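You operate a simulated robot arm through the tools that you are given. There is no shell and no other tool. Be economical: measure what you need, move in short steps, check, and stop when the job is done.

The job below is to be done with a simulated robot arm. You get a single attempt, and the scene is never put back.

JOB
Tighten the two hold-down nuts without a paint stroke to the torque on the maker's plate.
Fine: one run each; put the driver back in its holster.

Only the result counts: the job must be done as asked and must still hold three seconds after the hand-in. Knocking over, shifting, dropping, spilling or breaking anything else fails it.

ROBOT AND FRAMES
A 7-joint arm with a two-finger parallel gripper on a trunk, on a base that drives. Base frame: it is fixed to the floor where the robot stands at the start and does not move with it; the origin is under the middle of the robot, x ahead of it, y to its left, z up. Units: m, rad, N and s.
With the tool pointing down near the work surface it reaches from about 0.48 to 0.92 m from the robot's upright axis, wherever it stands. Its first joint turns from -2.007 to 2.007 rad. Places, roughly: black hold-down nut [1.3, 1.9, 0.9]; gold hold-down nut [0.7, 1.9, 0.9]; grey hold-down nut [0.6, 1.9, 0.9]; maker's plate [1.1, 2, 0.9]; silver hold-down nut [1.3, 1.9, 0.9]. Payload 3.91 kg.
The TCP is the grasp point between the finger pads, 0.03 m short of the fingertips. In the tool frame z runs along the fingers and y along their closing line. The gripper opens to 0.11 m. The fingers are 0.02 m wide and 0.01 m thick; the gripper's body (0.048 by 0.112 m) begins 0.055 m behind the TCP.
Orientation is told as [roll, pitch, yaw] about the base's x, y, z axes, in that order, counted from this pose: with the fingers straight down and closing along the base's y, the tool's x points along the base's -x, its y along +y and its z along -z.

CONTROLS
- The arm moves only by the tool servo_tool. Its argument "steps" is a list of rows, each a list of 3 entries, a list of its own where there are three numbers: the shift along the tool's x, y, z in m, then the turn, a rotation vector about the tool's x, y, z in rad, then the gripper command, from -1 (fully open) to 1 (shut), values between in proportion. In form: [[[dx, dy, dz], [wx, wy, wz], claw], ...]. A call has 1 to 10 rows; each row shifts and turns the commanded pose from where the row before left it, along the tool's axes as they then stand. A row lasts 0.2 s, in which the tool goes at most 0.05 m and 0.15 rad; a call with a longer step from one row to the next is refused whole, and so is a gripper value outside its range. A pose out of reach is approached as far as the arm can. The call stops where the force on the tool passes 40 N (or 10 N more than at its start, if that is more) or the arm is blocked; 0.2 s more then pass. The fingers move at their own pace (about 0.153 m/s each) and stop on an object; they squeeze with about 24 N. The grip force told is the motor's: it shows also when the fingers shut on nothing. Time passes only in rows, and 0.2 s behind the last, so rows that do not move let the fingers close. It gives the time, the measured TCP pose, the force on the tool (base axes), the opening and the grip force at its end, in the units of the frame above (readings bear some noise), with the torque about the TCP (base axes, N m) and any sound that the robot's microphone picked up.
- Cameras (640 x 400 px; columns grow to the right, rows downward): "scene" is now at [0.2343, 0.2026, 1.4017]; the picture's right is [-0.01, -1.00, 0.00], its down [-0.47, 0.01, -0.88] and it looks along [0.88, -0.01, -0.47] (base axes); focal length 214 px, centre (320, 200). "wrist" rides on the gripper at [0.072, 0.017, -0.103] in the tool frame; the picture's right is [-0.23, 0.97, 0.00], its down [-0.76, -0.18, -0.62] and it looks along [-0.61, -0.14, 0.78] (tool axes); focal length 222 px, centre (320, 200). There is no depth. A picture from a camera that has moved, and an enlarged one, comes with that camera's place and axes in the base frame and with its lens.
- capture(camera): a new picture of that camera. It takes no simulated time.
- lift_body(by): slides the trunk up (or, below 0, down) by that many m; the arm and the scene camera ride with it, the base frame stays. It gives what a move gives, with no picture.
- steer(legs): drives the robot by 1 to 6 legs, each [ahead, left, turn to the left] in m, m and rad, along the robot's own axes; the way and the turn of a leg run together, so that a leg with both is an arc; at most 1.5 m and 3.142 rad a leg. The arm and the cameras ride along, it lands a little off, and it stops where it bumps. It gives what a move gives.
- aim_head(pan, tilt): turns the head with the scene camera to pan (to the left, within 1.396 rad either way) and tilt (down, from -0.506 to 1.204), counted from straight ahead of the robot. It gives what a move gives.
- zoom(camera, box): a new picture of the part [left, top, right, bottom] of that camera's present view, enlarged. It takes no simulated time.
- job_done(): hands the job in; it is judged then, once.

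Go step by step. Nothing tells you exact positions but the pictures and the camera data: compare them with the known pose of the tool, close in by small moves and look again before you grip or let go. The budget is 120 turns and 78 pictures, counting those below and the enlarged ones. Unless the task says otherwise, let go and move clear before handing in, and close with one line.

The tools are called by a JSON object that holds its "fn" and its "kwargs". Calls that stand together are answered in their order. servo_tool: Moves the arm, as the interface text tells. Its arguments: {"type":"object","properties":{"steps":{"type":"array"}},"required":["steps"]} The other tools are called the same way: lift_body (by) slides the trunk up or down; steer (legs) drives the base; aim_head (pan, tilt) turns the head that bears the scene camera; capture (camera) takes a picture; zoom (camera, box) takes an enlarged picture of a part of a camera's view; job_done () hands the job in.

At the start:

```text
clock: 0.0
ee_pos: [0.4695, 0.1043, 1.2888]
tool_rot: [-0.001, 0.0, 0.0]
ft_force: [0.7, 0.7, 0.8]
wrist_torque: [-0.02, 0.03, -0.02]
width: 0.1099
grasp_force: 0.1
trunk travel left (down, up): [-0.725, 0.265]
robot x, y, heading: [-0.0006, 0.0023, -0.002]
head pan, tilt: [-0.012, 0.492]
```

scene: 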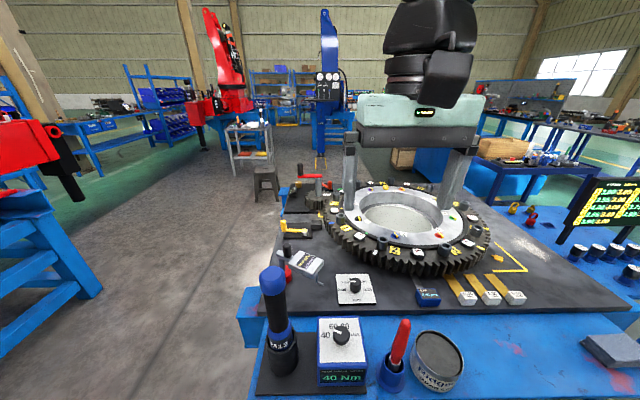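
wrist: 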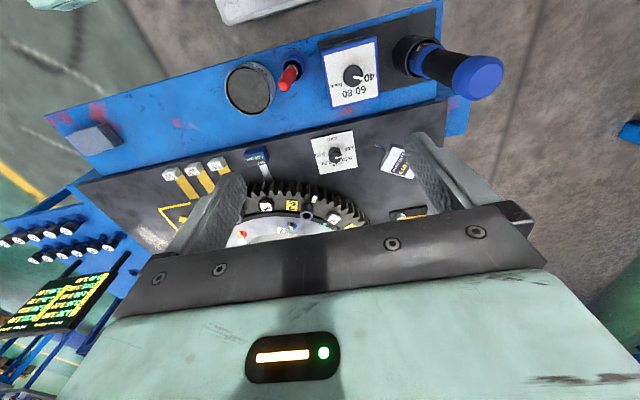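

I see a bench ahead with a driver, holster and dial box, but the nuts are about 1.9 m to my left. I'll look there with the head and look closer at the bench ahead.

{"fn": "zoom", "kwargs": {"camera": "scene", "box": [230, 230, 480, 400]}}

{"fn": "aim_head", "kwargs": {"pan": 1.0, "tilt": 0.4}}

{"fn": "capture", "kwargs": {"camera": "scene"}}

```text
2.35 times, centred on (355, 315) of scene
camera zoom: at [0.2343, 0.2026, 1.4017], right [-0.01, -1.0, 0.0], down [-0.47, 0.01, -0.88], along [0.88, -0.01, -0.47], focal length 505 px, centre (238, -71)
```

zoom: 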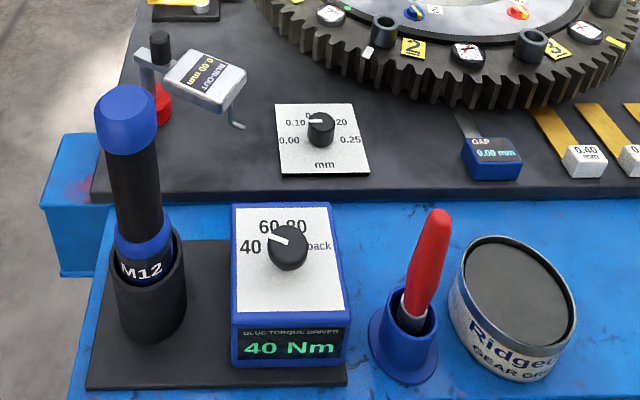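

```text
clock: 1.3
ee_pos: [0.4702, 0.1029, 1.2887]
tool_rot: [0.0, 0.0, 0.0]
ft_force: [-0.1, 0.0, 0.4]
wrist_torque: [-0.02, 0.0, 0.0]
width: 0.1099
grasp_force: 0.0
trunk travel left (down, up): [-0.725, 0.265]
robot x, y, heading: [0.0036, -0.0002, -0.002]
head pan, tilt: [1.0, 0.4]
```

```text
74 pictures are left
camera scene: at [0.1933, 0.2817, 1.4101], right [0.84, -0.54, 0.0], down [-0.21, -0.33, -0.92], along [0.5, 0.77, -0.39], focal length 214 px, centre (320, 200)
```

scene: 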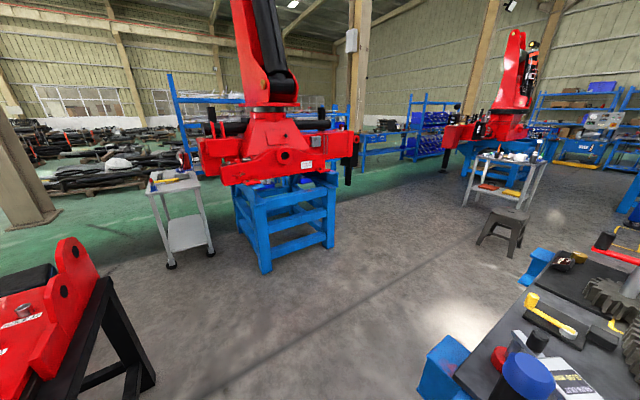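

The red robot's stand sits at the given place, and the hold-down nuts must be on its foot. I'll zoom in.

{"fn": "zoom", "kwargs": {"camera": "scene", "box": [190, 90, 370, 210]}}

```text
3.33 times, centred on (280, 150) of scene
camera zoom: at [0.1933, 0.2817, 1.4101], right [0.84, -0.54, 0.0], down [-0.21, -0.33, -0.92], along [0.5, 0.77, -0.39], focal length 715 px, centre (453, 367)
```

zoom: 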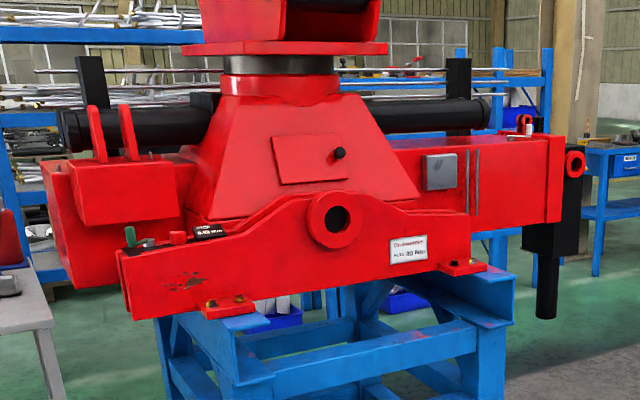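

The plate and lugs are visible. I'll zoom harder on the plate and each lug.

{"fn": "zoom", "kwargs": {"camera": "scene", "box": [295, 152, 331, 174]}}

{"fn": "zoom", "kwargs": {"camera": "scene", "box": [232, 168, 272, 193]}}

```text
16.00 times, centred on (313, 163) of scene
camera zoom: at [0.1933, 0.2817, 1.4101], right [0.84, -0.54, 0.0], down [-0.21, -0.33, -0.92], along [0.5, 0.77, -0.39], focal length 3432 px, centre (432, 792)
```

zoom: 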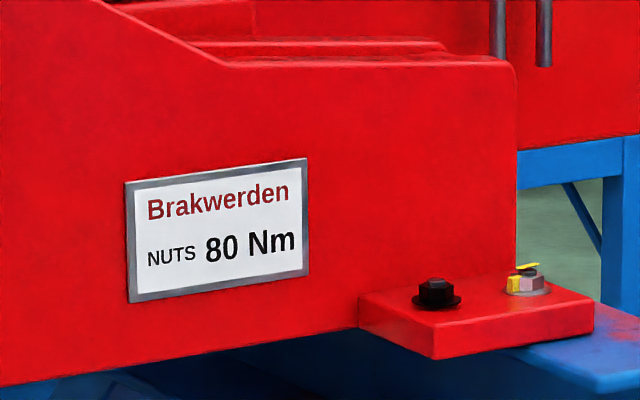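

```text
16.00 times, centred on (252, 180) of scene
camera zoom: at [0.1933, 0.2817, 1.4101], right [0.84, -0.54, 0.0], down [-0.21, -0.33, -0.92], along [0.5, 0.77, -0.39], focal length 3432 px, centre (1408, 512)
```

zoom: 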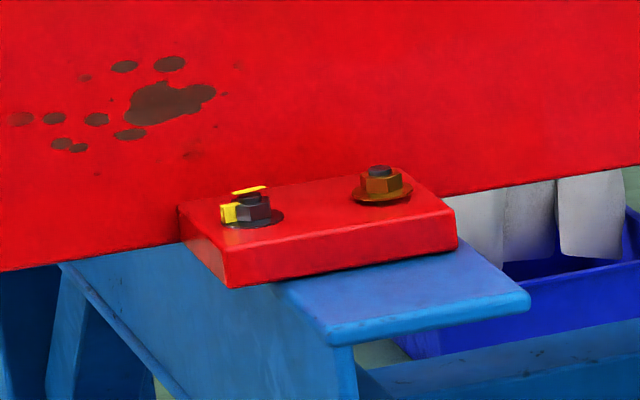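

The plate says 80 Nm. The gold (left) and black (right) nuts have no stroke; grey and silver do. Next I'll look at the dial and driver up close.

{"fn": "aim_head", "kwargs": {"pan": 0.2, "tilt": 0.95}}

{"fn": "capture", "kwargs": {"camera": "scene"}}

{"fn": "zoom", "kwargs": {"camera": "wrist", "box": [300, 0, 520, 137]}}

```text
clock: 2.4
ee_pos: [0.4699, 0.1027, 1.2884]
tool_rot: [0.0, -0.001, 0.0]
ft_force: [0.0, 0.2, 0.2]
wrist_torque: [-0.04, -0.02, 0.0]
width: 0.11
grasp_force: 0.0
trunk travel left (down, up): [-0.725, 0.265]
robot x, y, heading: [-0.0004, -0.0004, -0.001]
head pan, tilt: [0.201, 0.949]
```

```text
70 pictures are left
camera scene: at [0.2144, 0.2183, 1.3636], right [0.2, -0.98, 0.0], down [-0.8, -0.16, -0.58], along [0.57, 0.12, -0.81], focal length 214 px, centre (320, 200)
```

scene: 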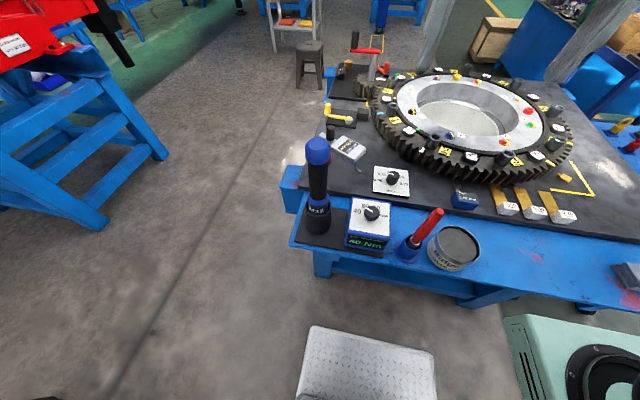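

```text
2.91 times, centred on (410, 68) of wrist
camera zoom: at [0.3982, 0.1211, 1.392], right [0.23, 0.97, 0.0], down [0.76, -0.18, 0.62], along [0.61, -0.14, -0.78], focal length 646 px, centre (58, 582)
```

zoom: 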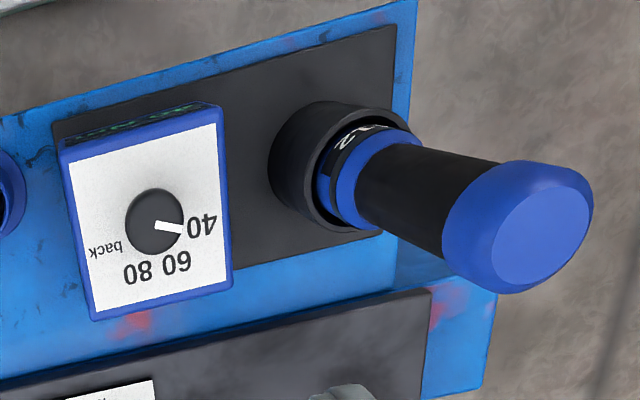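

The driver is upright at about (0.484, 0.278), its top at z≈1.13. The dial knob is at about (0.477, 0.16, 0.978), set at 40. I move above the knob with a pre-turn and look.

{"fn": "servo_tool", "kwargs": {"steps": [[[-0.007, 0.03, 0.03], [0, 0, -0.13], 0.0], [[0, 0.027, 0.04], [0, 0, -0.13], 0.0], [[0, 0, 0.04], [0, 0, -0.13], 0.0], [[0, 0, 0.04], [0, 0, -0.13], 0.0], [[0, 0, 0.04], [0, 0, -0.13], 0.0], [[0, 0, 0.02], [0, 0, -0.13], 0.0], [[0, 0, 0], [0, 0, 0], 0.0]]}}

{"fn": "capture", "kwargs": {"camera": "wrist"}}

{"fn": "zoom", "kwargs": {"camera": "scene", "box": [280, 120, 440, 260]}}

```text
clock: 4.0
ee_pos: [0.4731, 0.1592, 1.0779]
tool_rot: [0.001, -0.002, 0.783]
ft_force: [-0.2, 0.4, 0.9]
wrist_torque: [-0.03, 0.04, -0.02]
width: 0.0551
grasp_force: 0.0
trunk travel left (down, up): [-0.725, 0.265]
robot x, y, heading: [-0.0022, 0.0034, 0.001]
head pan, tilt: [0.201, 0.949]
```

```text
68 pictures are left
camera wrist: at [0.4108, 0.1206, 1.182], right [-0.53, 0.85, 0.0], down [0.67, 0.41, 0.62], along [0.53, 0.33, -0.78], focal length 222 px, centre (320, 200)
```

wrist: 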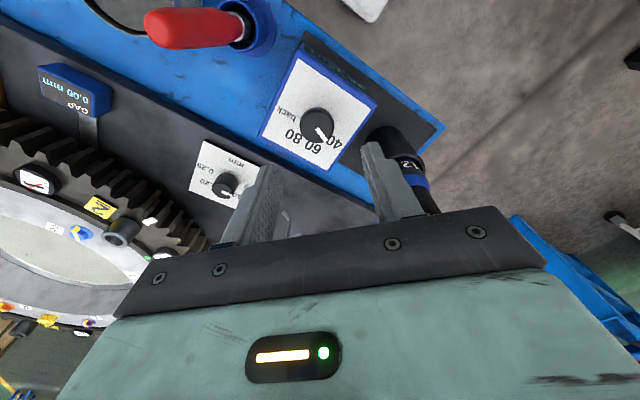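

```text
2.86 times, centred on (360, 190) of scene
camera zoom: at [0.2144, 0.2183, 1.3635], right [0.2, -0.98, 0.0], down [-0.8, -0.16, -0.58], along [0.57, 0.12, -0.81], focal length 613 px, centre (206, 229)
```

zoom: 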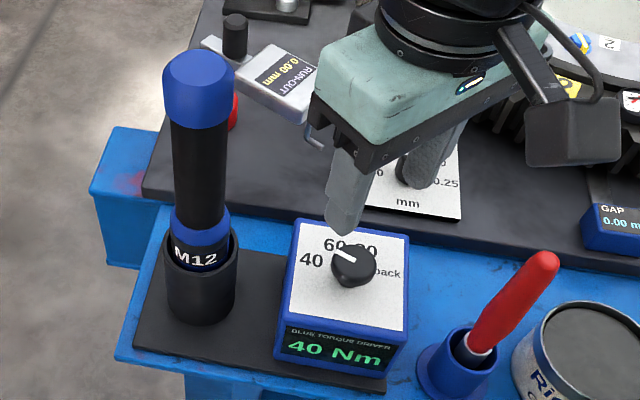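

The tool axis lines up roughly with the knob. I zoom in to refine knob centre and the pointer angle.

{"fn": "zoom", "kwargs": {"camera": "wrist", "box": [240, 40, 400, 190]}}

{"fn": "zoom", "kwargs": {"camera": "scene", "box": [340, 190, 400, 250]}}

```text
2.67 times, centred on (320, 115) of wrist
camera zoom: at [0.4108, 0.1206, 1.182], right [-0.53, 0.85, 0.0], down [0.67, 0.41, 0.62], along [0.53, 0.33, -0.78], focal length 592 px, centre (320, 427)
```

zoom: 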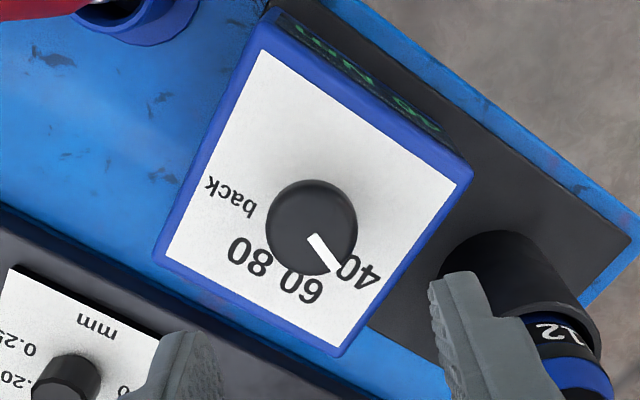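

```text
6.67 times, centred on (370, 220) of scene
camera zoom: at [0.2144, 0.2183, 1.3635], right [0.2, -0.98, 0.0], down [-0.8, -0.16, -0.58], along [0.57, 0.12, -0.81], focal length 1430 px, centre (-13, 67)
```

zoom: 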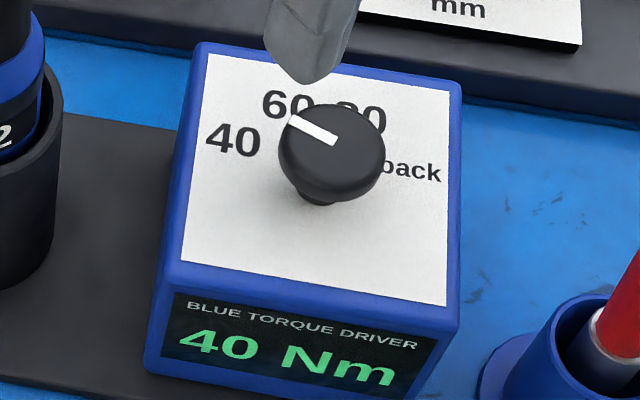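

Knob top centre is about (0.474, 0.159, 0.98), pointer ≈93° anticlockwise of 80. I lower onto it and close.

{"fn": "servo_tool", "kwargs": {"steps": [[[0, 0, 0.04], [0, 0, 0], 0.0], [[0, 0, 0.03], [0, 0, 0], 0.0], [[0, 0, 0.014], [0, 0, 0], 0.0], [[0, 0, 0], [0, 0, 0], 1], [[0, 0, 0], [0, 0, 0], 1]]}}

{"fn": "zoom", "kwargs": {"camera": "scene", "box": [310, 150, 430, 260]}}

```text
clock: 5.2
ee_pos: [0.4777, 0.1575, 0.9943]
tool_rot: [-0.002, 0.0, 0.777]
ft_force: [19.4, -20.0, 8.9]
wrist_torque: [-0.44, -1.02, -0.13]
width: 0.0325
grasp_force: 44.8
trunk travel left (down, up): [-0.725, 0.265]
robot x, y, heading: [0.0013, -0.0013, 0.006]
head pan, tilt: [0.201, 0.949]
```

```text
3.64 times, centred on (370, 205) of scene
camera zoom: at [0.2153, 0.217, 1.3637], right [0.2, -0.98, 0.0], down [-0.8, -0.16, -0.58], along [0.57, 0.12, -0.81], focal length 780 px, centre (138, 182)
```

zoom: 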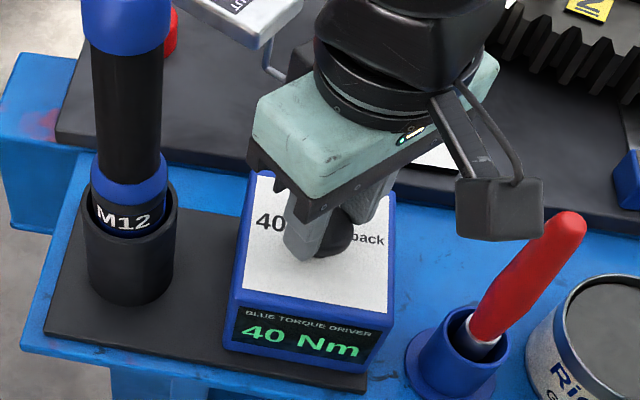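

Gripped at 0.0325 m, with side load along the closing line; I relieve that by shifting slightly, then turn.

{"fn": "servo_tool", "kwargs": {"steps": [[[0, -0.004, 0], [0, 0, 0], 1], [[0, 0, 0], [0, 0, 0], 1]]}}

```text
clock: 5.8
ee_pos: [0.477, 0.1582, 0.9949]
tool_rot: [-0.001, 0.0, 0.781]
ft_force: [7.5, -10.2, 24.9]
wrist_torque: [-1.08, 0.57, -0.33]
width: 0.0326
grasp_force: 45.3
trunk travel left (down, up): [-0.725, 0.265]
robot x, y, heading: [-0.0025, -0.0002, 0.001]
head pan, tilt: [0.201, 0.949]
```

{"fn": "servo_tool", "kwargs": {"steps": [[[0, -0.0015, -0.002], [0, 0, 0], 1], [[0, 0, 0], [0, 0, 0.1], 1], [[0, 0, 0], [0, 0, 0.1], 1]]}}

```text
clock: 6.6
ee_pos: [0.4774, 0.1574, 0.9967]
tool_rot: [0.002, 0.0, 0.581]
ft_force: [-0.7, 7.0, -4.2]
wrist_torque: [0.15, 0.01, 0.03]
width: 0.0319
grasp_force: 44.8
trunk travel left (down, up): [-0.725, 0.265]
robot x, y, heading: [0.0017, -0.0009, -0.002]
head pan, tilt: [0.201, 0.949]
```

The loads are gone and it turns freely. I continue the turn.

{"fn": "servo_tool", "kwargs": {"steps": [[[0, 0, 0], [0, 0, 0.14], 1], [[0, 0, 0], [0, 0, 0.14], 1], [[0, 0, 0], [0, 0, 0.14], 1], [[0, 0, 0], [0, 0, 0.14], 1], [[0, 0, 0], [0, 0, 0.14], 1], [[0, 0, 0], [0, 0, 0.14], 1], [[0, 0, 0], [0, 0, 0.14], 1], [[0, 0, 0], [0, 0, 0.14], 1], [[0, 0, 0], [0, 0, 0.14], 1], [[0, 0, 0], [0, 0, 0.14], 1]]}}

{"fn": "zoom", "kwargs": {"camera": "scene", "box": [310, 150, 430, 260]}}

```text
clock: 8.8
ee_pos: [0.4787, 0.1593, 0.9977]
tool_rot: [0.004, 0.001, -0.818]
ft_force: [-4.2, 36.5, 12.6]
wrist_torque: [1.05, 0.23, 0.01]
width: 0.0306
grasp_force: 44.9
trunk travel left (down, up): [-0.725, 0.265]
robot x, y, heading: [0.0014, 0.0014, 0.003]
head pan, tilt: [0.201, 0.949]
```

```text
3.64 times, centred on (370, 205) of scene
camera zoom: at [0.2139, 0.22, 1.3635], right [0.2, -0.98, 0.0], down [-0.8, -0.16, -0.58], along [0.57, 0.12, -0.81], focal length 780 px, centre (138, 182)
```

zoom: 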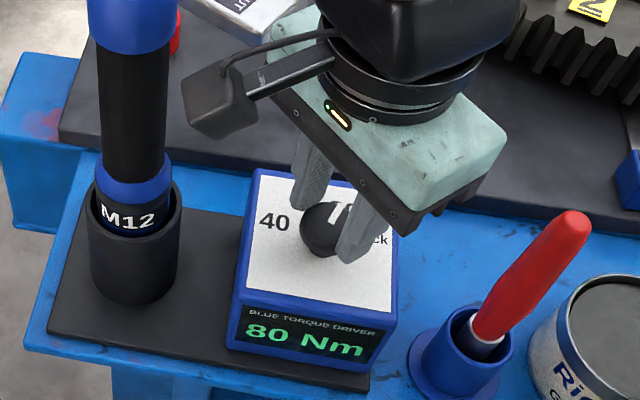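

The display now shows 80 Nm. I release, lift, and square the wrist up.

{"fn": "servo_tool", "kwargs": {"steps": [[[0, 0.003, 0], [0, 0, 0], 0.9], [[0, 0, 0], [0, 0, 0], 0.0], [[0, 0, 0], [0, 0, 0], 0.0], [[0, 0, -0.03], [0, 0, 0], 0.0], [[0, 0, -0.05], [0, 0, 0], 0.0], [[0, 0, -0.05], [0, 0, -0.14], 0.0], [[0, 0, -0.05], [0, 0, -0.14], -0.5], [[0, 0, -0.04], [0, 0, -0.14], -0.8], [[0, 0, 0], [0, 0, -0.14], -0.8], [[0, 0, 0], [0, 0, -0.14], -0.8]]}}

{"fn": "capture", "kwargs": {"camera": "scene"}}

```text
clock: 11.0
ee_pos: [0.479, 0.1594, 1.2169]
tool_rot: [0.0, 0.0, -0.117]
ft_force: [-0.2, -0.1, 0.4]
wrist_torque: [0.01, 0.01, 0.0]
width: 0.0992
grasp_force: 0.0
trunk travel left (down, up): [-0.725, 0.265]
robot x, y, heading: [0.0013, 0.0015, 0.002]
head pan, tilt: [0.201, 0.949]
```

```text
62 pictures are left
camera scene: at [0.2144, 0.2183, 1.3635], right [0.2, -0.98, 0.0], down [-0.8, -0.16, -0.58], along [0.57, 0.12, -0.81], focal length 214 px, centre (320, 200)
```

scene: 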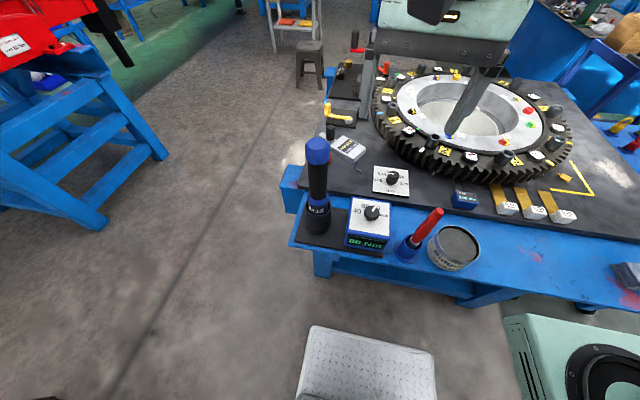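

I check the display and measure the driver from this view.

{"fn": "zoom", "kwargs": {"camera": "scene", "box": [285, 125, 425, 260]}}

{"fn": "capture", "kwargs": {"camera": "wrist"}}

```text
2.96 times, centred on (355, 192) of scene
camera zoom: at [0.2144, 0.2183, 1.3635], right [0.2, -0.98, 0.0], down [-0.8, -0.16, -0.58], along [0.57, 0.12, -0.81], focal length 636 px, centre (216, 222)
```

zoom: 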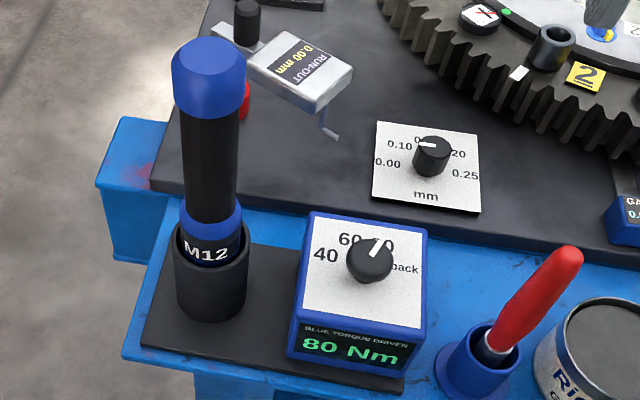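

```text
60 pictures are left
camera wrist: at [0.4102, 0.1849, 1.3207], right [0.34, 0.94, 0.0], down [0.74, -0.27, 0.62], along [0.59, -0.21, -0.78], focal length 222 px, centre (320, 200)
```

wrist: 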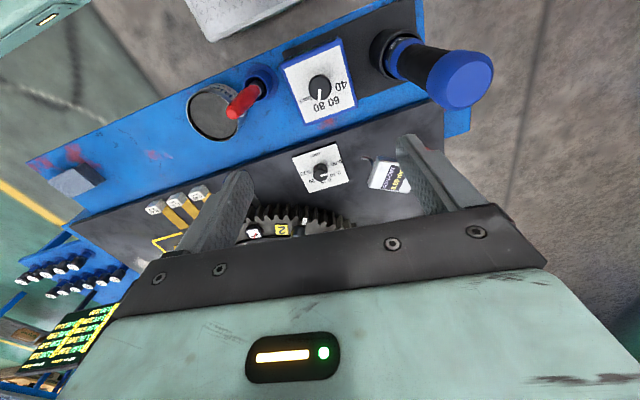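

Driver cap centre is about (0.478, 0.277), top z≈1.14. I move over it.

{"fn": "servo_tool", "kwargs": {"steps": [[[0, 0, 0], [0, 0, -0.117], -1], [[0, 0.04, -0.005], [0, 0, 0], -1], [[0, 0.04, 0], [0, 0, 0], -1], [[0, 0.038, 0], [0, 0, 0], -1], [[0, 0, 0], [0, 0, 0], -1]]}}

{"fn": "capture", "kwargs": {"camera": "wrist"}}

{"fn": "capture", "kwargs": {"camera": "scene"}}

```text
clock: 12.2
ee_pos: [0.479, 0.2772, 1.2221]
tool_rot: [-0.002, -0.001, -0.004]
ft_force: [-1.0, -0.1, 0.9]
wrist_torque: [0.02, 0.01, -0.01]
width: 0.1099
grasp_force: 0.1
trunk travel left (down, up): [-0.725, 0.265]
robot x, y, heading: [0.0018, 0.002, -0.001]
head pan, tilt: [0.201, 0.949]
```

```text
59 pictures are left
camera wrist: at [0.407, 0.2949, 1.3258], right [0.23, 0.97, 0.0], down [0.76, -0.18, 0.62], along [0.61, -0.14, -0.78], focal length 222 px, centre (320, 200)
```

wrist: 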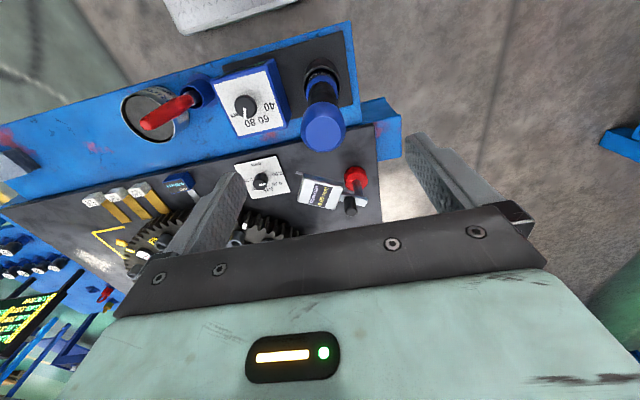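

```text
58 pictures are left
camera scene: at [0.2144, 0.2182, 1.3635], right [0.2, -0.98, 0.0], down [-0.8, -0.16, -0.58], along [0.57, 0.12, -0.81], focal length 214 px, centre (320, 200)
```

scene: 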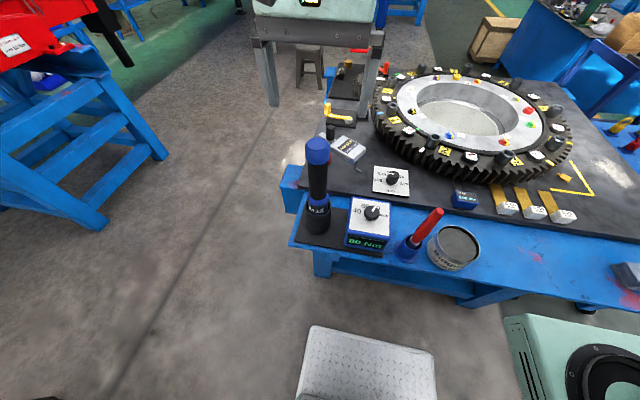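

Centred to a few mm. I lower to z≈1.09 and close.

{"fn": "servo_tool", "kwargs": {"steps": [[[0, 0.001, 0.05], [0, 0, 0], -1], [[0, 0.001, 0.05], [0, 0, 0], -1], [[0, 0, 0.03], [0, 0, 0], -1], [[0, 0, 0], [0, 0, 0], 0.1]]}}

{"fn": "capture", "kwargs": {"camera": "wrist"}}

{"fn": "capture", "kwargs": {"camera": "scene"}}

```text
clock: 13.2
ee_pos: [0.4789, 0.2781, 1.092]
tool_rot: [0.001, -0.001, -0.003]
ft_force: [-0.7, 0.2, 0.8]
wrist_torque: [0.01, -0.01, -0.01]
width: 0.0494
grasp_force: 0.1
trunk travel left (down, up): [-0.725, 0.265]
robot x, y, heading: [-0.0002, -0.0009, -0.002]
head pan, tilt: [0.201, 0.949]
```

```text
57 pictures are left
camera wrist: at [0.4062, 0.2957, 1.1946], right [0.23, 0.97, 0.0], down [0.76, -0.18, 0.62], along [0.61, -0.14, -0.78], focal length 222 px, centre (320, 200)
```

wrist: 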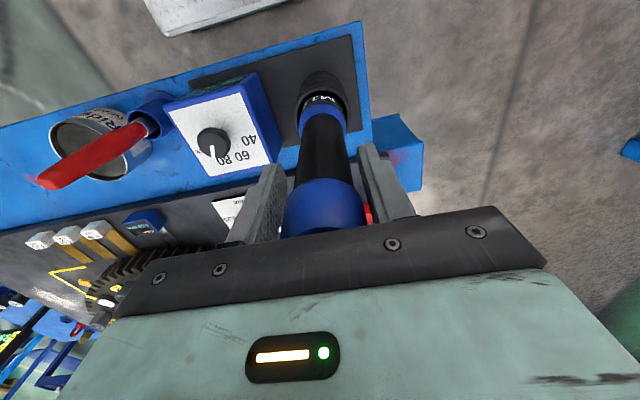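

```text
56 pictures are left
camera scene: at [0.2144, 0.2183, 1.3635], right [0.2, -0.98, 0.0], down [-0.8, -0.16, -0.58], along [0.57, 0.12, -0.81], focal length 214 px, centre (320, 200)
```

scene: 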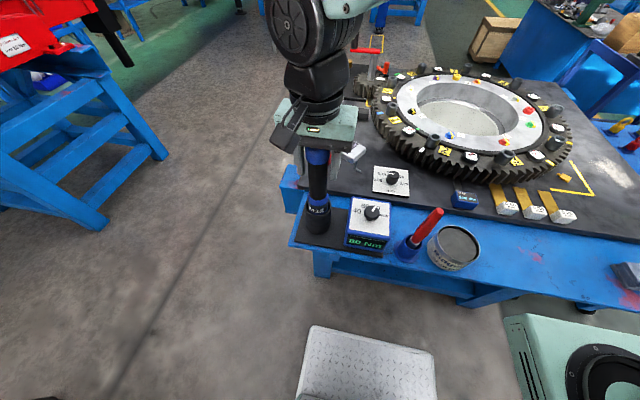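

The cap is between the fingers. I close.

{"fn": "servo_tool", "kwargs": {"steps": [[[0, 0, 0], [0, 0, 0], 1], [[0, 0, 0], [0, 0, 0], 1]]}}

{"fn": "zoom", "kwargs": {"camera": "scene", "box": [260, 80, 400, 250]}}

```text
clock: 13.8
ee_pos: [0.4789, 0.2796, 1.0923]
tool_rot: [0.001, 0.001, -0.004]
ft_force: [0.5, 0.3, -0.2]
wrist_torque: [-0.02, -0.05, 0.01]
width: 0.0418
grasp_force: 24.2
trunk travel left (down, up): [-0.725, 0.265]
robot x, y, heading: [0.0006, -0.0012, 0.002]
head pan, tilt: [0.201, 0.949]
```

```text
2.35 times, centred on (330, 165) of scene
camera zoom: at [0.2145, 0.2184, 1.3634], right [0.2, -0.98, 0.0], down [-0.8, -0.16, -0.58], along [0.57, 0.12, -0.81], focal length 505 px, centre (296, 282)
```

zoom: 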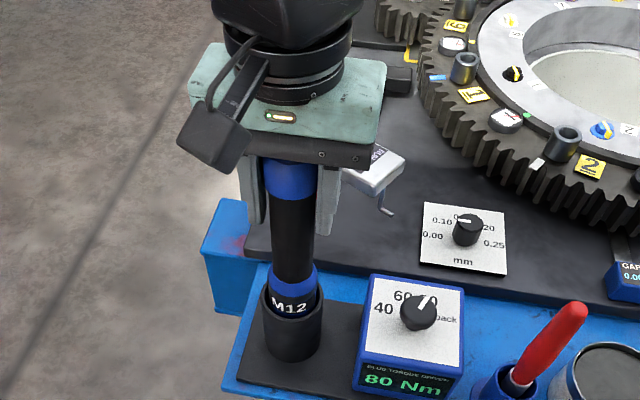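

Firm grip at 0.042 m. I lift straight up out of the holster.

{"fn": "servo_tool", "kwargs": {"steps": [[[0, 0, -0.02], [0, 0, 0], 1], [[0, 0, -0.03], [0, 0, 0], 1], [[0, 0, -0.04], [0, 0, 0], 1], [[0, 0, -0.04], [0, 0, 0], 1], [[0, 0, -0.04], [0, 0, 0], 1], [[0, 0, 0], [0, 0, 0], 1]]}}

{"fn": "zoom", "kwargs": {"camera": "scene", "box": [200, 0, 440, 250]}}

```text
clock: 15.2
ee_pos: [0.4803, 0.2786, 1.2616]
tool_rot: [0.0, 0.001, -0.001]
ft_force: [0.0, -0.1, -9.6]
wrist_torque: [0.01, 0.04, -0.01]
width: 0.0416
grasp_force: 23.7
trunk travel left (down, up): [-0.725, 0.265]
robot x, y, heading: [-0.0007, -0.0003, -0.001]
head pan, tilt: [0.201, 0.949]
```

```text
1.60 times, centred on (320, 125) of scene
camera zoom: at [0.2146, 0.2184, 1.3634], right [0.2, -0.98, 0.0], down [-0.8, -0.16, -0.58], along [0.57, 0.12, -0.81], focal length 343 px, centre (320, 320)
```

zoom: 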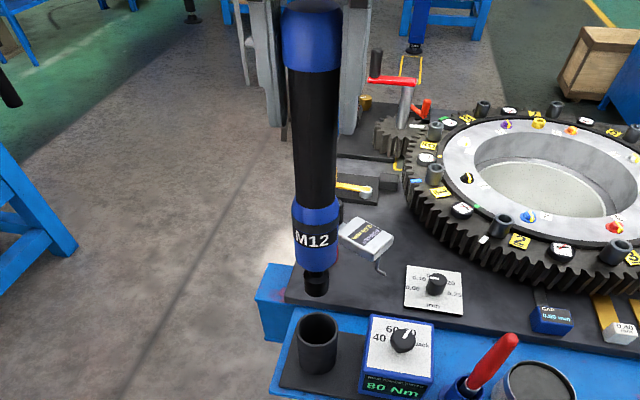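

The driver is out; its socket tip is about 0.22 m below the TCP. Now I drive left clear of the bench, then ahead.

{"fn": "steer", "kwargs": {"legs": [[0, 0.85, 0], [0.65, 0.1, 0]]}}

{"fn": "aim_head", "kwargs": {"pan": 1.2, "tilt": 0.6}}

{"fn": "capture", "kwargs": {"camera": "scene"}}

```text
clock: 18.3
ee_pos: [0.4764, 0.8474, 1.2603]
tool_rot: [-0.001, 0.004, 0.021]
ft_force: [0.0, -0.8, -9.0]
wrist_torque: [0.06, 0.07, 0.01]
width: 0.0419
grasp_force: 23.9
trunk travel left (down, up): [-0.725, 0.265]
robot x, y, heading: [0.003, 0.5559, 0.018]
head pan, tilt: [0.201, 0.949]
stopped in leg 1: the robot was blocked; the commanded pose is now the measured one
```

```text
clock: 19.6
ee_pos: [0.4768, 0.846, 1.2614]
tool_rot: [0.001, 0.003, 0.022]
ft_force: [-0.4, -0.3, -9.9]
wrist_torque: [-0.03, 0.07, 0.01]
width: 0.0418
grasp_force: 23.7
trunk travel left (down, up): [-0.725, 0.265]
robot x, y, heading: [0.0061, 0.5563, 0.02]
head pan, tilt: [1.201, 0.6]
```

```text
53 pictures are left
camera scene: at [0.1742, 0.8456, 1.3918], right [0.94, -0.34, 0.0], down [-0.2, -0.53, -0.82], along [0.28, 0.77, -0.57], focal length 214 px, centre (320, 200)
```

scene: 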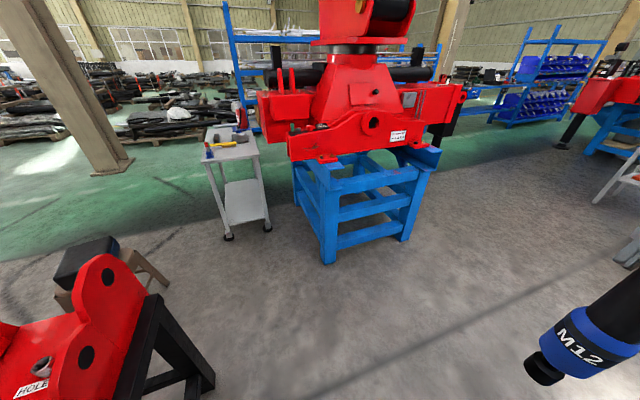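

The base got blocked at y≈0.56. I look down-left to see what is there.

{"fn": "aim_head", "kwargs": {"pan": 1.39, "tilt": 1.2}}

{"fn": "capture", "kwargs": {"camera": "scene"}}

{"fn": "aim_head", "kwargs": {"pan": -0.3, "tilt": 1.2}}

{"fn": "capture", "kwargs": {"camera": "scene"}}

```text
clock: 20.6
ee_pos: [0.4758, 0.8445, 1.2605]
tool_rot: [0.0, 0.004, 0.021]
ft_force: [0.4, 0.5, -9.4]
wrist_torque: [0.01, 0.07, 0.01]
width: 0.0419
grasp_force: 23.4
trunk travel left (down, up): [-0.725, 0.265]
robot x, y, heading: [0.0057, 0.5582, 0.016]
head pan, tilt: [1.389, 1.201]
```

```text
52 pictures are left
camera scene: at [0.1528, 0.8179, 1.3473], right [0.99, -0.16, 0.0], down [-0.15, -0.92, -0.36], along [0.06, 0.36, -0.93], focal length 214 px, centre (320, 200)
```

scene: 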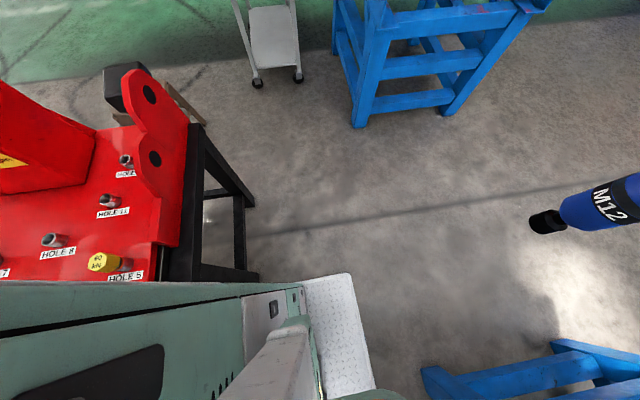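

```text
clock: 22.3
ee_pos: [0.4762, 0.8473, 1.2611]
tool_rot: [-0.001, 0.004, 0.021]
ft_force: [0.0, -0.2, -7.8]
wrist_torque: [0.02, 0.05, 0.01]
width: 0.0421
grasp_force: 24.2
trunk travel left (down, up): [-0.725, 0.265]
robot x, y, heading: [0.0052, 0.5537, 0.023]
head pan, tilt: [-0.3, 1.201]
```

```text
51 pictures are left
camera scene: at [0.1974, 0.7471, 1.3472], right [-0.28, -0.96, 0.0], down [-0.9, 0.26, -0.36], along [0.35, -0.1, -0.93], focal length 214 px, centre (320, 200)
```

scene: 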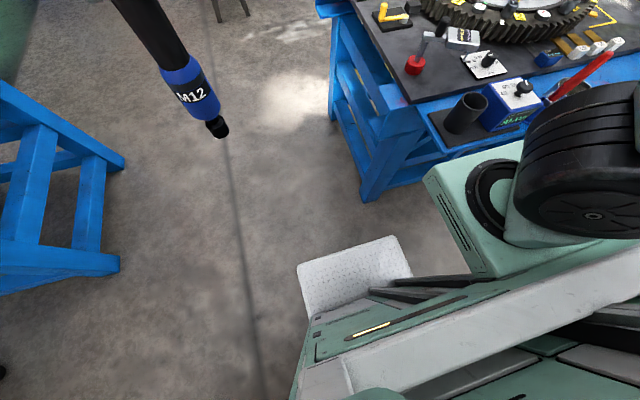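

The robot is blocked on the left by the red machine's frame, so I must go diagonally through the gap between machine and bench. I bring the tool to the centreline, raise the trunk, back off and turn.

{"fn": "servo_tool", "kwargs": {"steps": [[[0, -0.03, 0], [0, 0, 0], 1], [[0, -0.04, 0], [0, 0, 0], 1], [[0, -0.04, 0], [0, 0, 0], 1], [[0, -0.04, 0], [0, 0, 0], 1], [[0, -0.04, 0], [0, 0, 0], 1], [[0, -0.03, 0], [0, 0, 0], 1], [[0, 0, 0], [0, 0, 0], 1]]}}

{"fn": "lift_body", "kwargs": {"by": 0.15}}

{"fn": "steer", "kwargs": {"legs": [[-0.275, -0.43, 0], [0, 0, 0.925]]}}

{"fn": "capture", "kwargs": {"camera": "scene"}}

```text
clock: 23.9
ee_pos: [0.4808, 0.6267, 1.2628]
tool_rot: [0.0, 0.002, 0.019]
ft_force: [-0.1, 0.4, -8.5]
wrist_torque: [-0.01, 0.03, -0.01]
width: 0.042
grasp_force: 24.0
trunk travel left (down, up): [-0.725, 0.265]
robot x, y, heading: [0.0068, 0.5539, 0.017]
head pan, tilt: [-0.3, 1.201]
```

```text
clock: 25.7
ee_pos: [0.4809, 0.6275, 1.411]
tool_rot: [0.0, 0.005, 0.019]
ft_force: [-0.6, -0.7, -9.2]
wrist_torque: [0.02, 0.07, -0.02]
width: 0.0418
grasp_force: 24.4
trunk travel left (down, up): [-0.875, 0.115]
robot x, y, heading: [-0.0025, 0.5592, 0.022]
head pan, tilt: [-0.3, 1.201]
```

```text
clock: 31.1
ee_pos: [-0.0416, 0.5499, 1.4117]
tool_rot: [0.001, 0.003, 0.953]
ft_force: [0.7, 0.6, -9.0]
wrist_torque: [-0.07, 0.05, -0.01]
width: 0.0419
grasp_force: 24.3
trunk travel left (down, up): [-0.875, 0.115]
robot x, y, heading: [-0.2711, 0.1269, 0.951]
head pan, tilt: [-0.3, 1.201]
```

```text
50 pictures are left
camera scene: at [-0.3079, 0.3929, 1.4973], right [0.61, -0.8, 0.0], down [-0.74, -0.57, -0.36], along [0.29, 0.22, -0.93], focal length 214 px, centre (320, 200)
```

scene: 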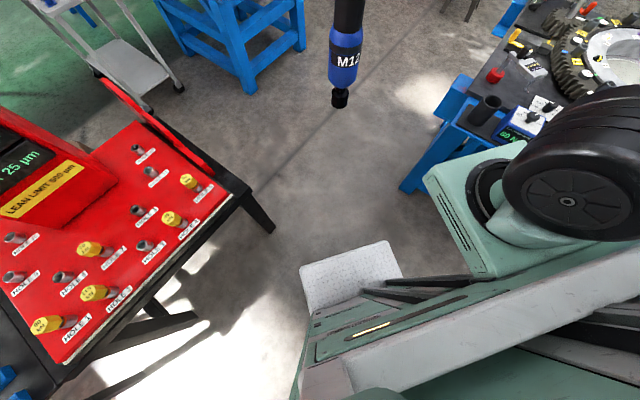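

The gap is visible: machine corner about (-0.21, 0.80), bench corner about (0.41, 0.34). I shift slightly right, go ahead on this diagonal, then turn to face the stand.

{"fn": "steer", "kwargs": {"legs": [[0, -0.04, 0], [1.0, 0, 0], [0, 0, 0.62]]}}

{"fn": "aim_head", "kwargs": {"pan": -0.2, "tilt": 0.6}}

{"fn": "capture", "kwargs": {"camera": "scene"}}

```text
clock: 38.5
ee_pos: [0.2797, 1.4149, 1.4127]
tool_rot: [-0.002, 0.003, 1.584]
ft_force: [0.3, -0.5, -9.0]
wrist_torque: [-0.04, 0.04, -0.01]
width: 0.0417
grasp_force: 24.0
trunk travel left (down, up): [-0.875, 0.115]
robot x, y, heading: [0.346, 0.9363, 1.581]
head pan, tilt: [-0.3, 1.201]
```

```text
clock: 39.5
ee_pos: [0.2784, 1.415, 1.4119]
tool_rot: [0.001, 0.004, 1.584]
ft_force: [0.2, -0.4, -8.0]
wrist_torque: [-0.06, -0.01, 0.03]
width: 0.0418
grasp_force: 23.6
trunk travel left (down, up): [-0.875, 0.115]
robot x, y, heading: [0.3458, 0.9388, 1.582]
head pan, tilt: [-0.201, 0.6]
```

```text
49 pictures are left
camera scene: at [0.1571, 1.1627, 1.5418], right [0.98, -0.19, 0.0], down [-0.11, -0.56, -0.82], along [0.16, 0.81, -0.57], focal length 214 px, centre (320, 200)
```

scene: 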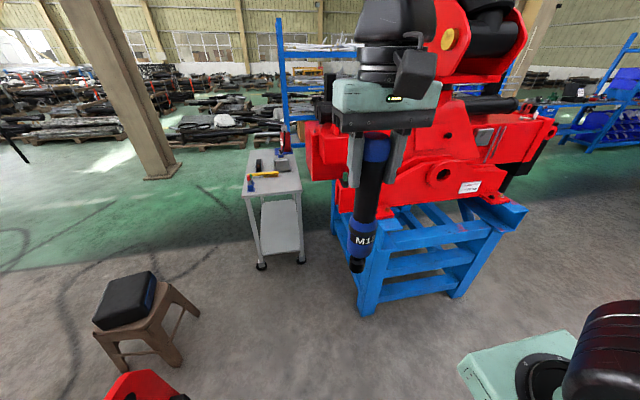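

I am through, facing the stand. I move closer toward the gold nut and look again.

{"fn": "steer", "kwargs": {"legs": [[0.3, -0.25, -0.01]]}}

{"fn": "capture", "kwargs": {"camera": "scene"}}

{"fn": "capture", "kwargs": {"camera": "wrist"}}

```text
clock: 41.9
ee_pos: [0.5383, 1.7167, 1.4119]
tool_rot: [0.001, 0.003, 1.567]
ft_force: [0.6, -0.5, -9.5]
wrist_torque: [-0.06, 0.04, 0.01]
width: 0.0419
grasp_force: 24.1
trunk travel left (down, up): [-0.875, 0.115]
robot x, y, heading: [0.6033, 1.2404, 1.565]
head pan, tilt: [-0.201, 0.6]
```

```text
48 pictures are left
camera scene: at [0.4123, 1.4666, 1.5419], right [0.98, -0.2, 0.0], down [-0.11, -0.55, -0.82], along [0.17, 0.81, -0.57], focal length 214 px, centre (320, 200)
```

scene: 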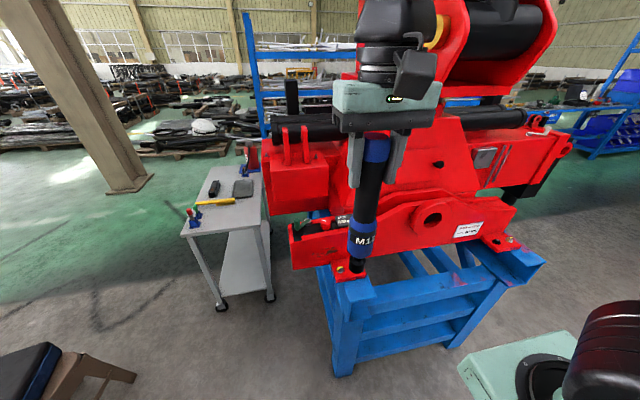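

```text
47 pictures are left
camera wrist: at [0.5212, 1.6453, 1.5153], right [-0.97, 0.23, 0.0], down [0.18, 0.76, 0.62], along [0.14, 0.6, -0.78], focal length 222 px, centre (320, 200)
```

wrist: 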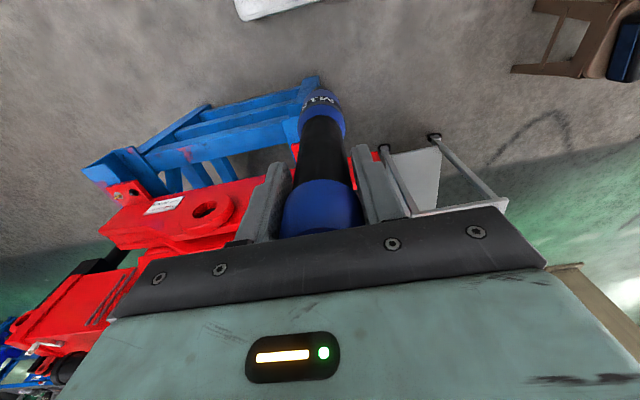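

I zoom on both lugs to locate the nuts and confirm the strokes.

{"fn": "zoom", "kwargs": {"camera": "scene", "box": [325, 245, 389, 285]}}

{"fn": "zoom", "kwargs": {"camera": "scene", "box": [460, 215, 560, 278]}}

```text
10.00 times, centred on (357, 265) of scene
camera zoom: at [0.4123, 1.4666, 1.5419], right [0.98, -0.2, 0.0], down [-0.11, -0.55, -0.82], along [0.17, 0.81, -0.57], focal length 2145 px, centre (-50, -450)
```

zoom: 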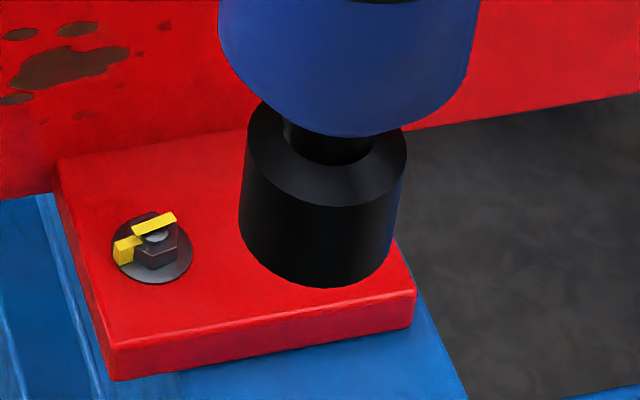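

```text
6.35 times, centred on (510, 246) of scene
camera zoom: at [0.4123, 1.4666, 1.5419], right [0.98, -0.2, 0.0], down [-0.11, -0.55, -0.82], along [0.17, 0.81, -0.57], focal length 1362 px, centre (-886, -95)
```

zoom: 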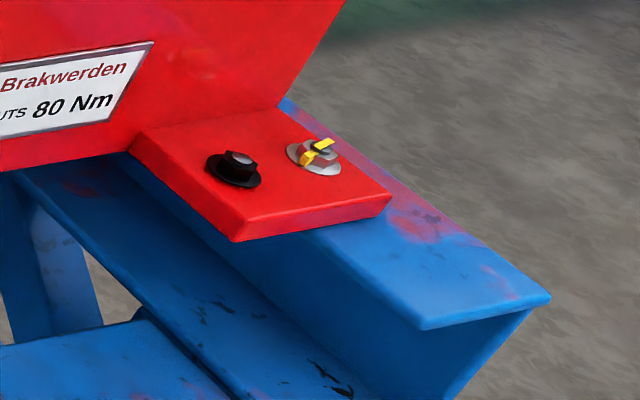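

Strokes confirmed on grey and silver only. The driver hides the gold nut, so I shift it to the right and look again.

{"fn": "servo_tool", "kwargs": {"steps": [[[0, -0.03, 0], [0, 0, 0], 1], [[0, -0.04, 0], [0, 0, 0], 1], [[0, -0.04, 0.02], [0, 0, 0], 1], [[0, 0, 0.04], [0, 0, 0], 1], [[0, 0, 0.04], [0, 0, 0], 1], [[0, 0, 0], [0, 0, 0], 1]]}}

{"fn": "aim_head", "kwargs": {"pan": -0.4, "tilt": 0.9}}

{"fn": "capture", "kwargs": {"camera": "scene"}}

```text
clock: 43.3
ee_pos: [0.6474, 1.7184, 1.3101]
tool_rot: [-0.001, 0.003, 1.57]
ft_force: [-0.3, 0.2, -8.1]
wrist_torque: [-0.06, 0.0, 0.0]
width: 0.0416
grasp_force: 24.0
trunk travel left (down, up): [-0.875, 0.115]
robot x, y, heading: [0.6011, 1.2369, 1.566]
head pan, tilt: [-0.201, 0.6]
```

```text
clock: 44.1
ee_pos: [0.6489, 1.7184, 1.3108]
tool_rot: [-0.001, 0.004, 1.569]
ft_force: [0.8, 0.7, -8.3]
wrist_torque: [-0.04, 0.0, 0.0]
width: 0.0417
grasp_force: 23.9
trunk travel left (down, up): [-0.875, 0.115]
robot x, y, heading: [0.5941, 1.2394, 1.566]
head pan, tilt: [-0.4, 0.901]
```

```text
44 pictures are left
camera scene: at [0.4241, 1.4496, 1.5171], right [0.92, -0.39, 0.0], down [-0.31, -0.72, -0.62], along [0.24, 0.57, -0.78], focal length 214 px, centre (320, 200)
```

scene: 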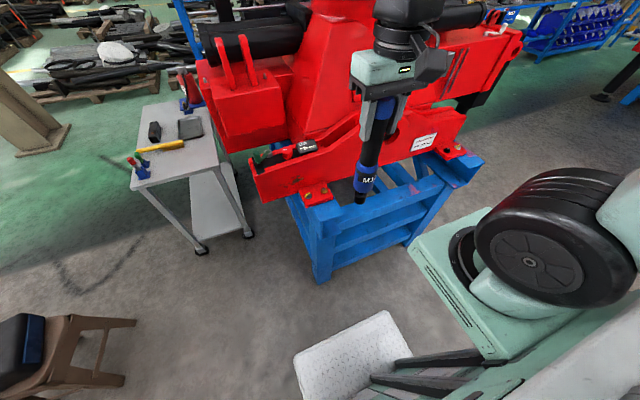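

{"fn": "zoom", "kwargs": {"camera": "scene", "box": [290, 160, 380, 216]}}

```text
7.11 times, centred on (335, 188) of scene
camera zoom: at [0.4241, 1.4496, 1.5171], right [0.92, -0.39, 0.0], down [-0.31, -0.72, -0.62], along [0.24, 0.57, -0.78], focal length 1525 px, centre (213, 285)
```

zoom: 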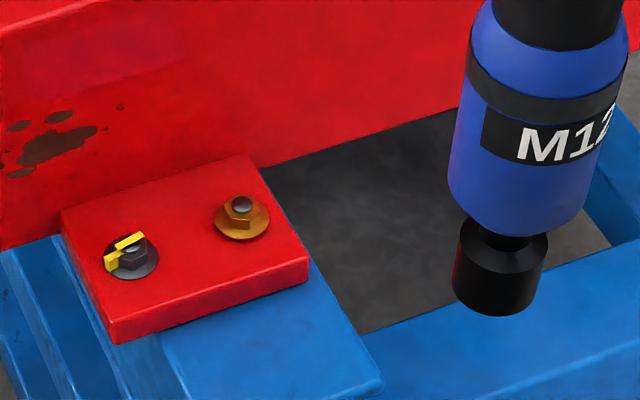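

Calibrating on the visible socket tip: gold nut is at about (0.650, 1.944, 0.89), and the tip is 0.2225 m below the TCP. I move above it at the current height.

{"fn": "servo_tool", "kwargs": {"steps": [[[-0.03, 0, 0], [0, 0, 0], 1], [[-0.045, 0, 0], [0, 0, 0], 1], [[-0.045, 0, 0], [0, 0, 0], 1], [[-0.045, 0, 0], [0, 0, 0], 1], [[-0.035, -0.002, 0.02], [0, 0, 0], 1], [[-0.02, 0, 0.03], [0, 0, 0], 1], [[-0.006, 0, 0.03], [0, 0, 0], 1], [[0, 0, 0.03], [0, 0, 0], 1], [[0, 0, 0], [0, 0, 0], 1]]}}

{"fn": "zoom", "kwargs": {"camera": "scene", "box": [250, 60, 430, 216]}}

{"fn": "zoom", "kwargs": {"camera": "scene", "box": [290, 160, 380, 216]}}

```text
clock: 46.1
ee_pos: [0.6513, 1.9443, 1.2016]
tool_rot: [0.0, 0.003, 1.571]
ft_force: [0.0, 0.8, -9.0]
wrist_torque: [-0.06, 0.02, 0.01]
width: 0.0419
grasp_force: 24.6
trunk travel left (down, up): [-0.875, 0.115]
robot x, y, heading: [0.599, 1.2394, 1.565]
head pan, tilt: [-0.4, 0.901]
```

```text
2.56 times, centred on (340, 138) of scene
camera zoom: at [0.4241, 1.4499, 1.517], right [0.92, -0.39, 0.0], down [-0.31, -0.72, -0.62], along [0.24, 0.57, -0.78], focal length 550 px, centre (269, 359)
```

zoom: 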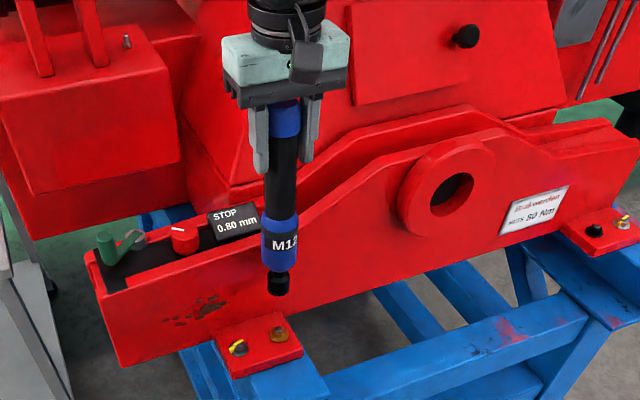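

```text
7.11 times, centred on (335, 188) of scene
camera zoom: at [0.4241, 1.4499, 1.517], right [0.92, -0.39, 0.0], down [-0.31, -0.72, -0.62], along [0.24, 0.57, -0.78], focal length 1525 px, centre (213, 285)
```

zoom: 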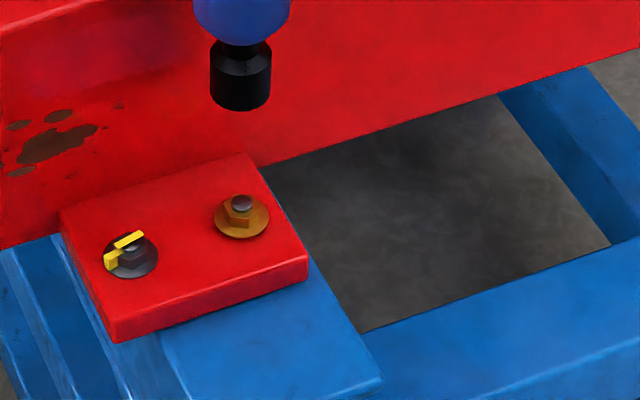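

The tip is near the nut's axis, perhaps some mm too far back. I lower to just above the nut and compare again.

{"fn": "servo_tool", "kwargs": {"steps": [[[0.004, 0.001, 0.03], [0, 0, 0], 1], [[0, 0, 0.025], [0, 0, 0], 1], [[0, 0, 0], [0, 0, 0], 1]]}}

{"fn": "zoom", "kwargs": {"camera": "scene", "box": [305, 160, 355, 200]}}

{"fn": "capture", "kwargs": {"camera": "wrist"}}

```text
clock: 46.9
ee_pos: [0.6484, 1.9378, 1.1446]
tool_rot: [-0.001, 0.003, 1.568]
ft_force: [0.8, -0.2, -7.9]
wrist_torque: [-0.07, 0.0, -0.03]
width: 0.042
grasp_force: 23.9
trunk travel left (down, up): [-0.875, 0.115]
robot x, y, heading: [0.5957, 1.2362, 1.566]
head pan, tilt: [-0.4, 0.901]
```

```text
10.00 times, centred on (330, 180) of scene
camera zoom: at [0.4242, 1.4499, 1.517], right [0.92, -0.39, 0.0], down [-0.31, -0.72, -0.62], along [0.24, 0.57, -0.78], focal length 2145 px, centre (220, 400)
```

zoom: 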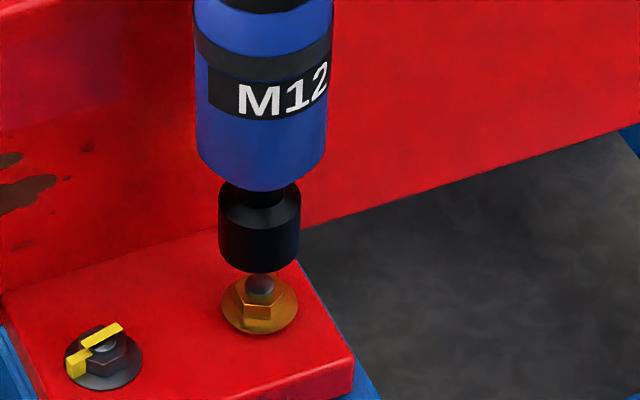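

```text
39 pictures are left
camera wrist: at [0.6328, 1.8674, 1.2493], right [-0.97, 0.23, 0.0], down [0.18, 0.76, 0.62], along [0.14, 0.6, -0.78], focal length 222 px, centre (320, 200)
```

wrist: 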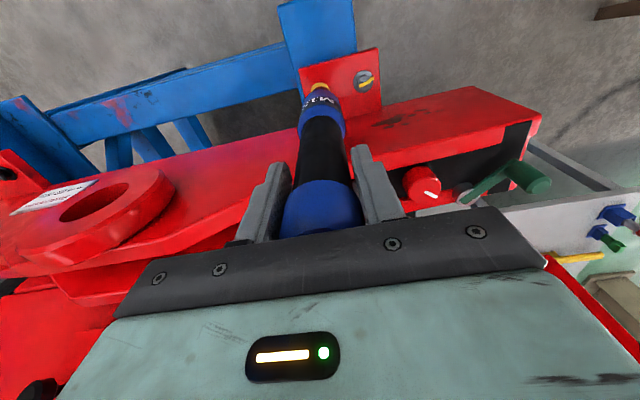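

{"fn": "zoom", "kwargs": {"camera": "wrist", "box": [280, 60, 380, 122]}}

```text
6.40 times, centred on (330, 91) of wrist
camera zoom: at [0.6328, 1.8674, 1.2493], right [-0.97, 0.23, 0.0], down [0.18, 0.76, 0.62], along [0.14, 0.6, -0.78], focal length 1422 px, centre (256, 898)
```

zoom: 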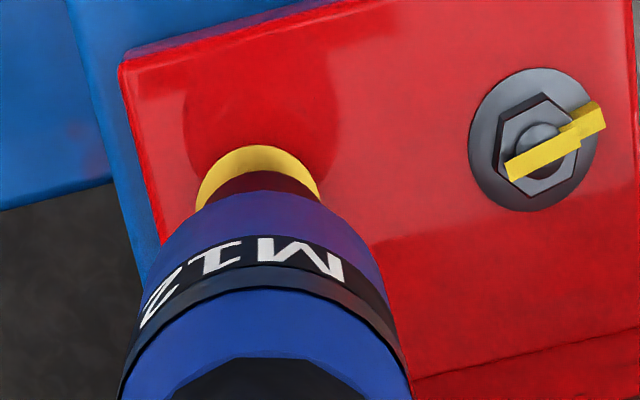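

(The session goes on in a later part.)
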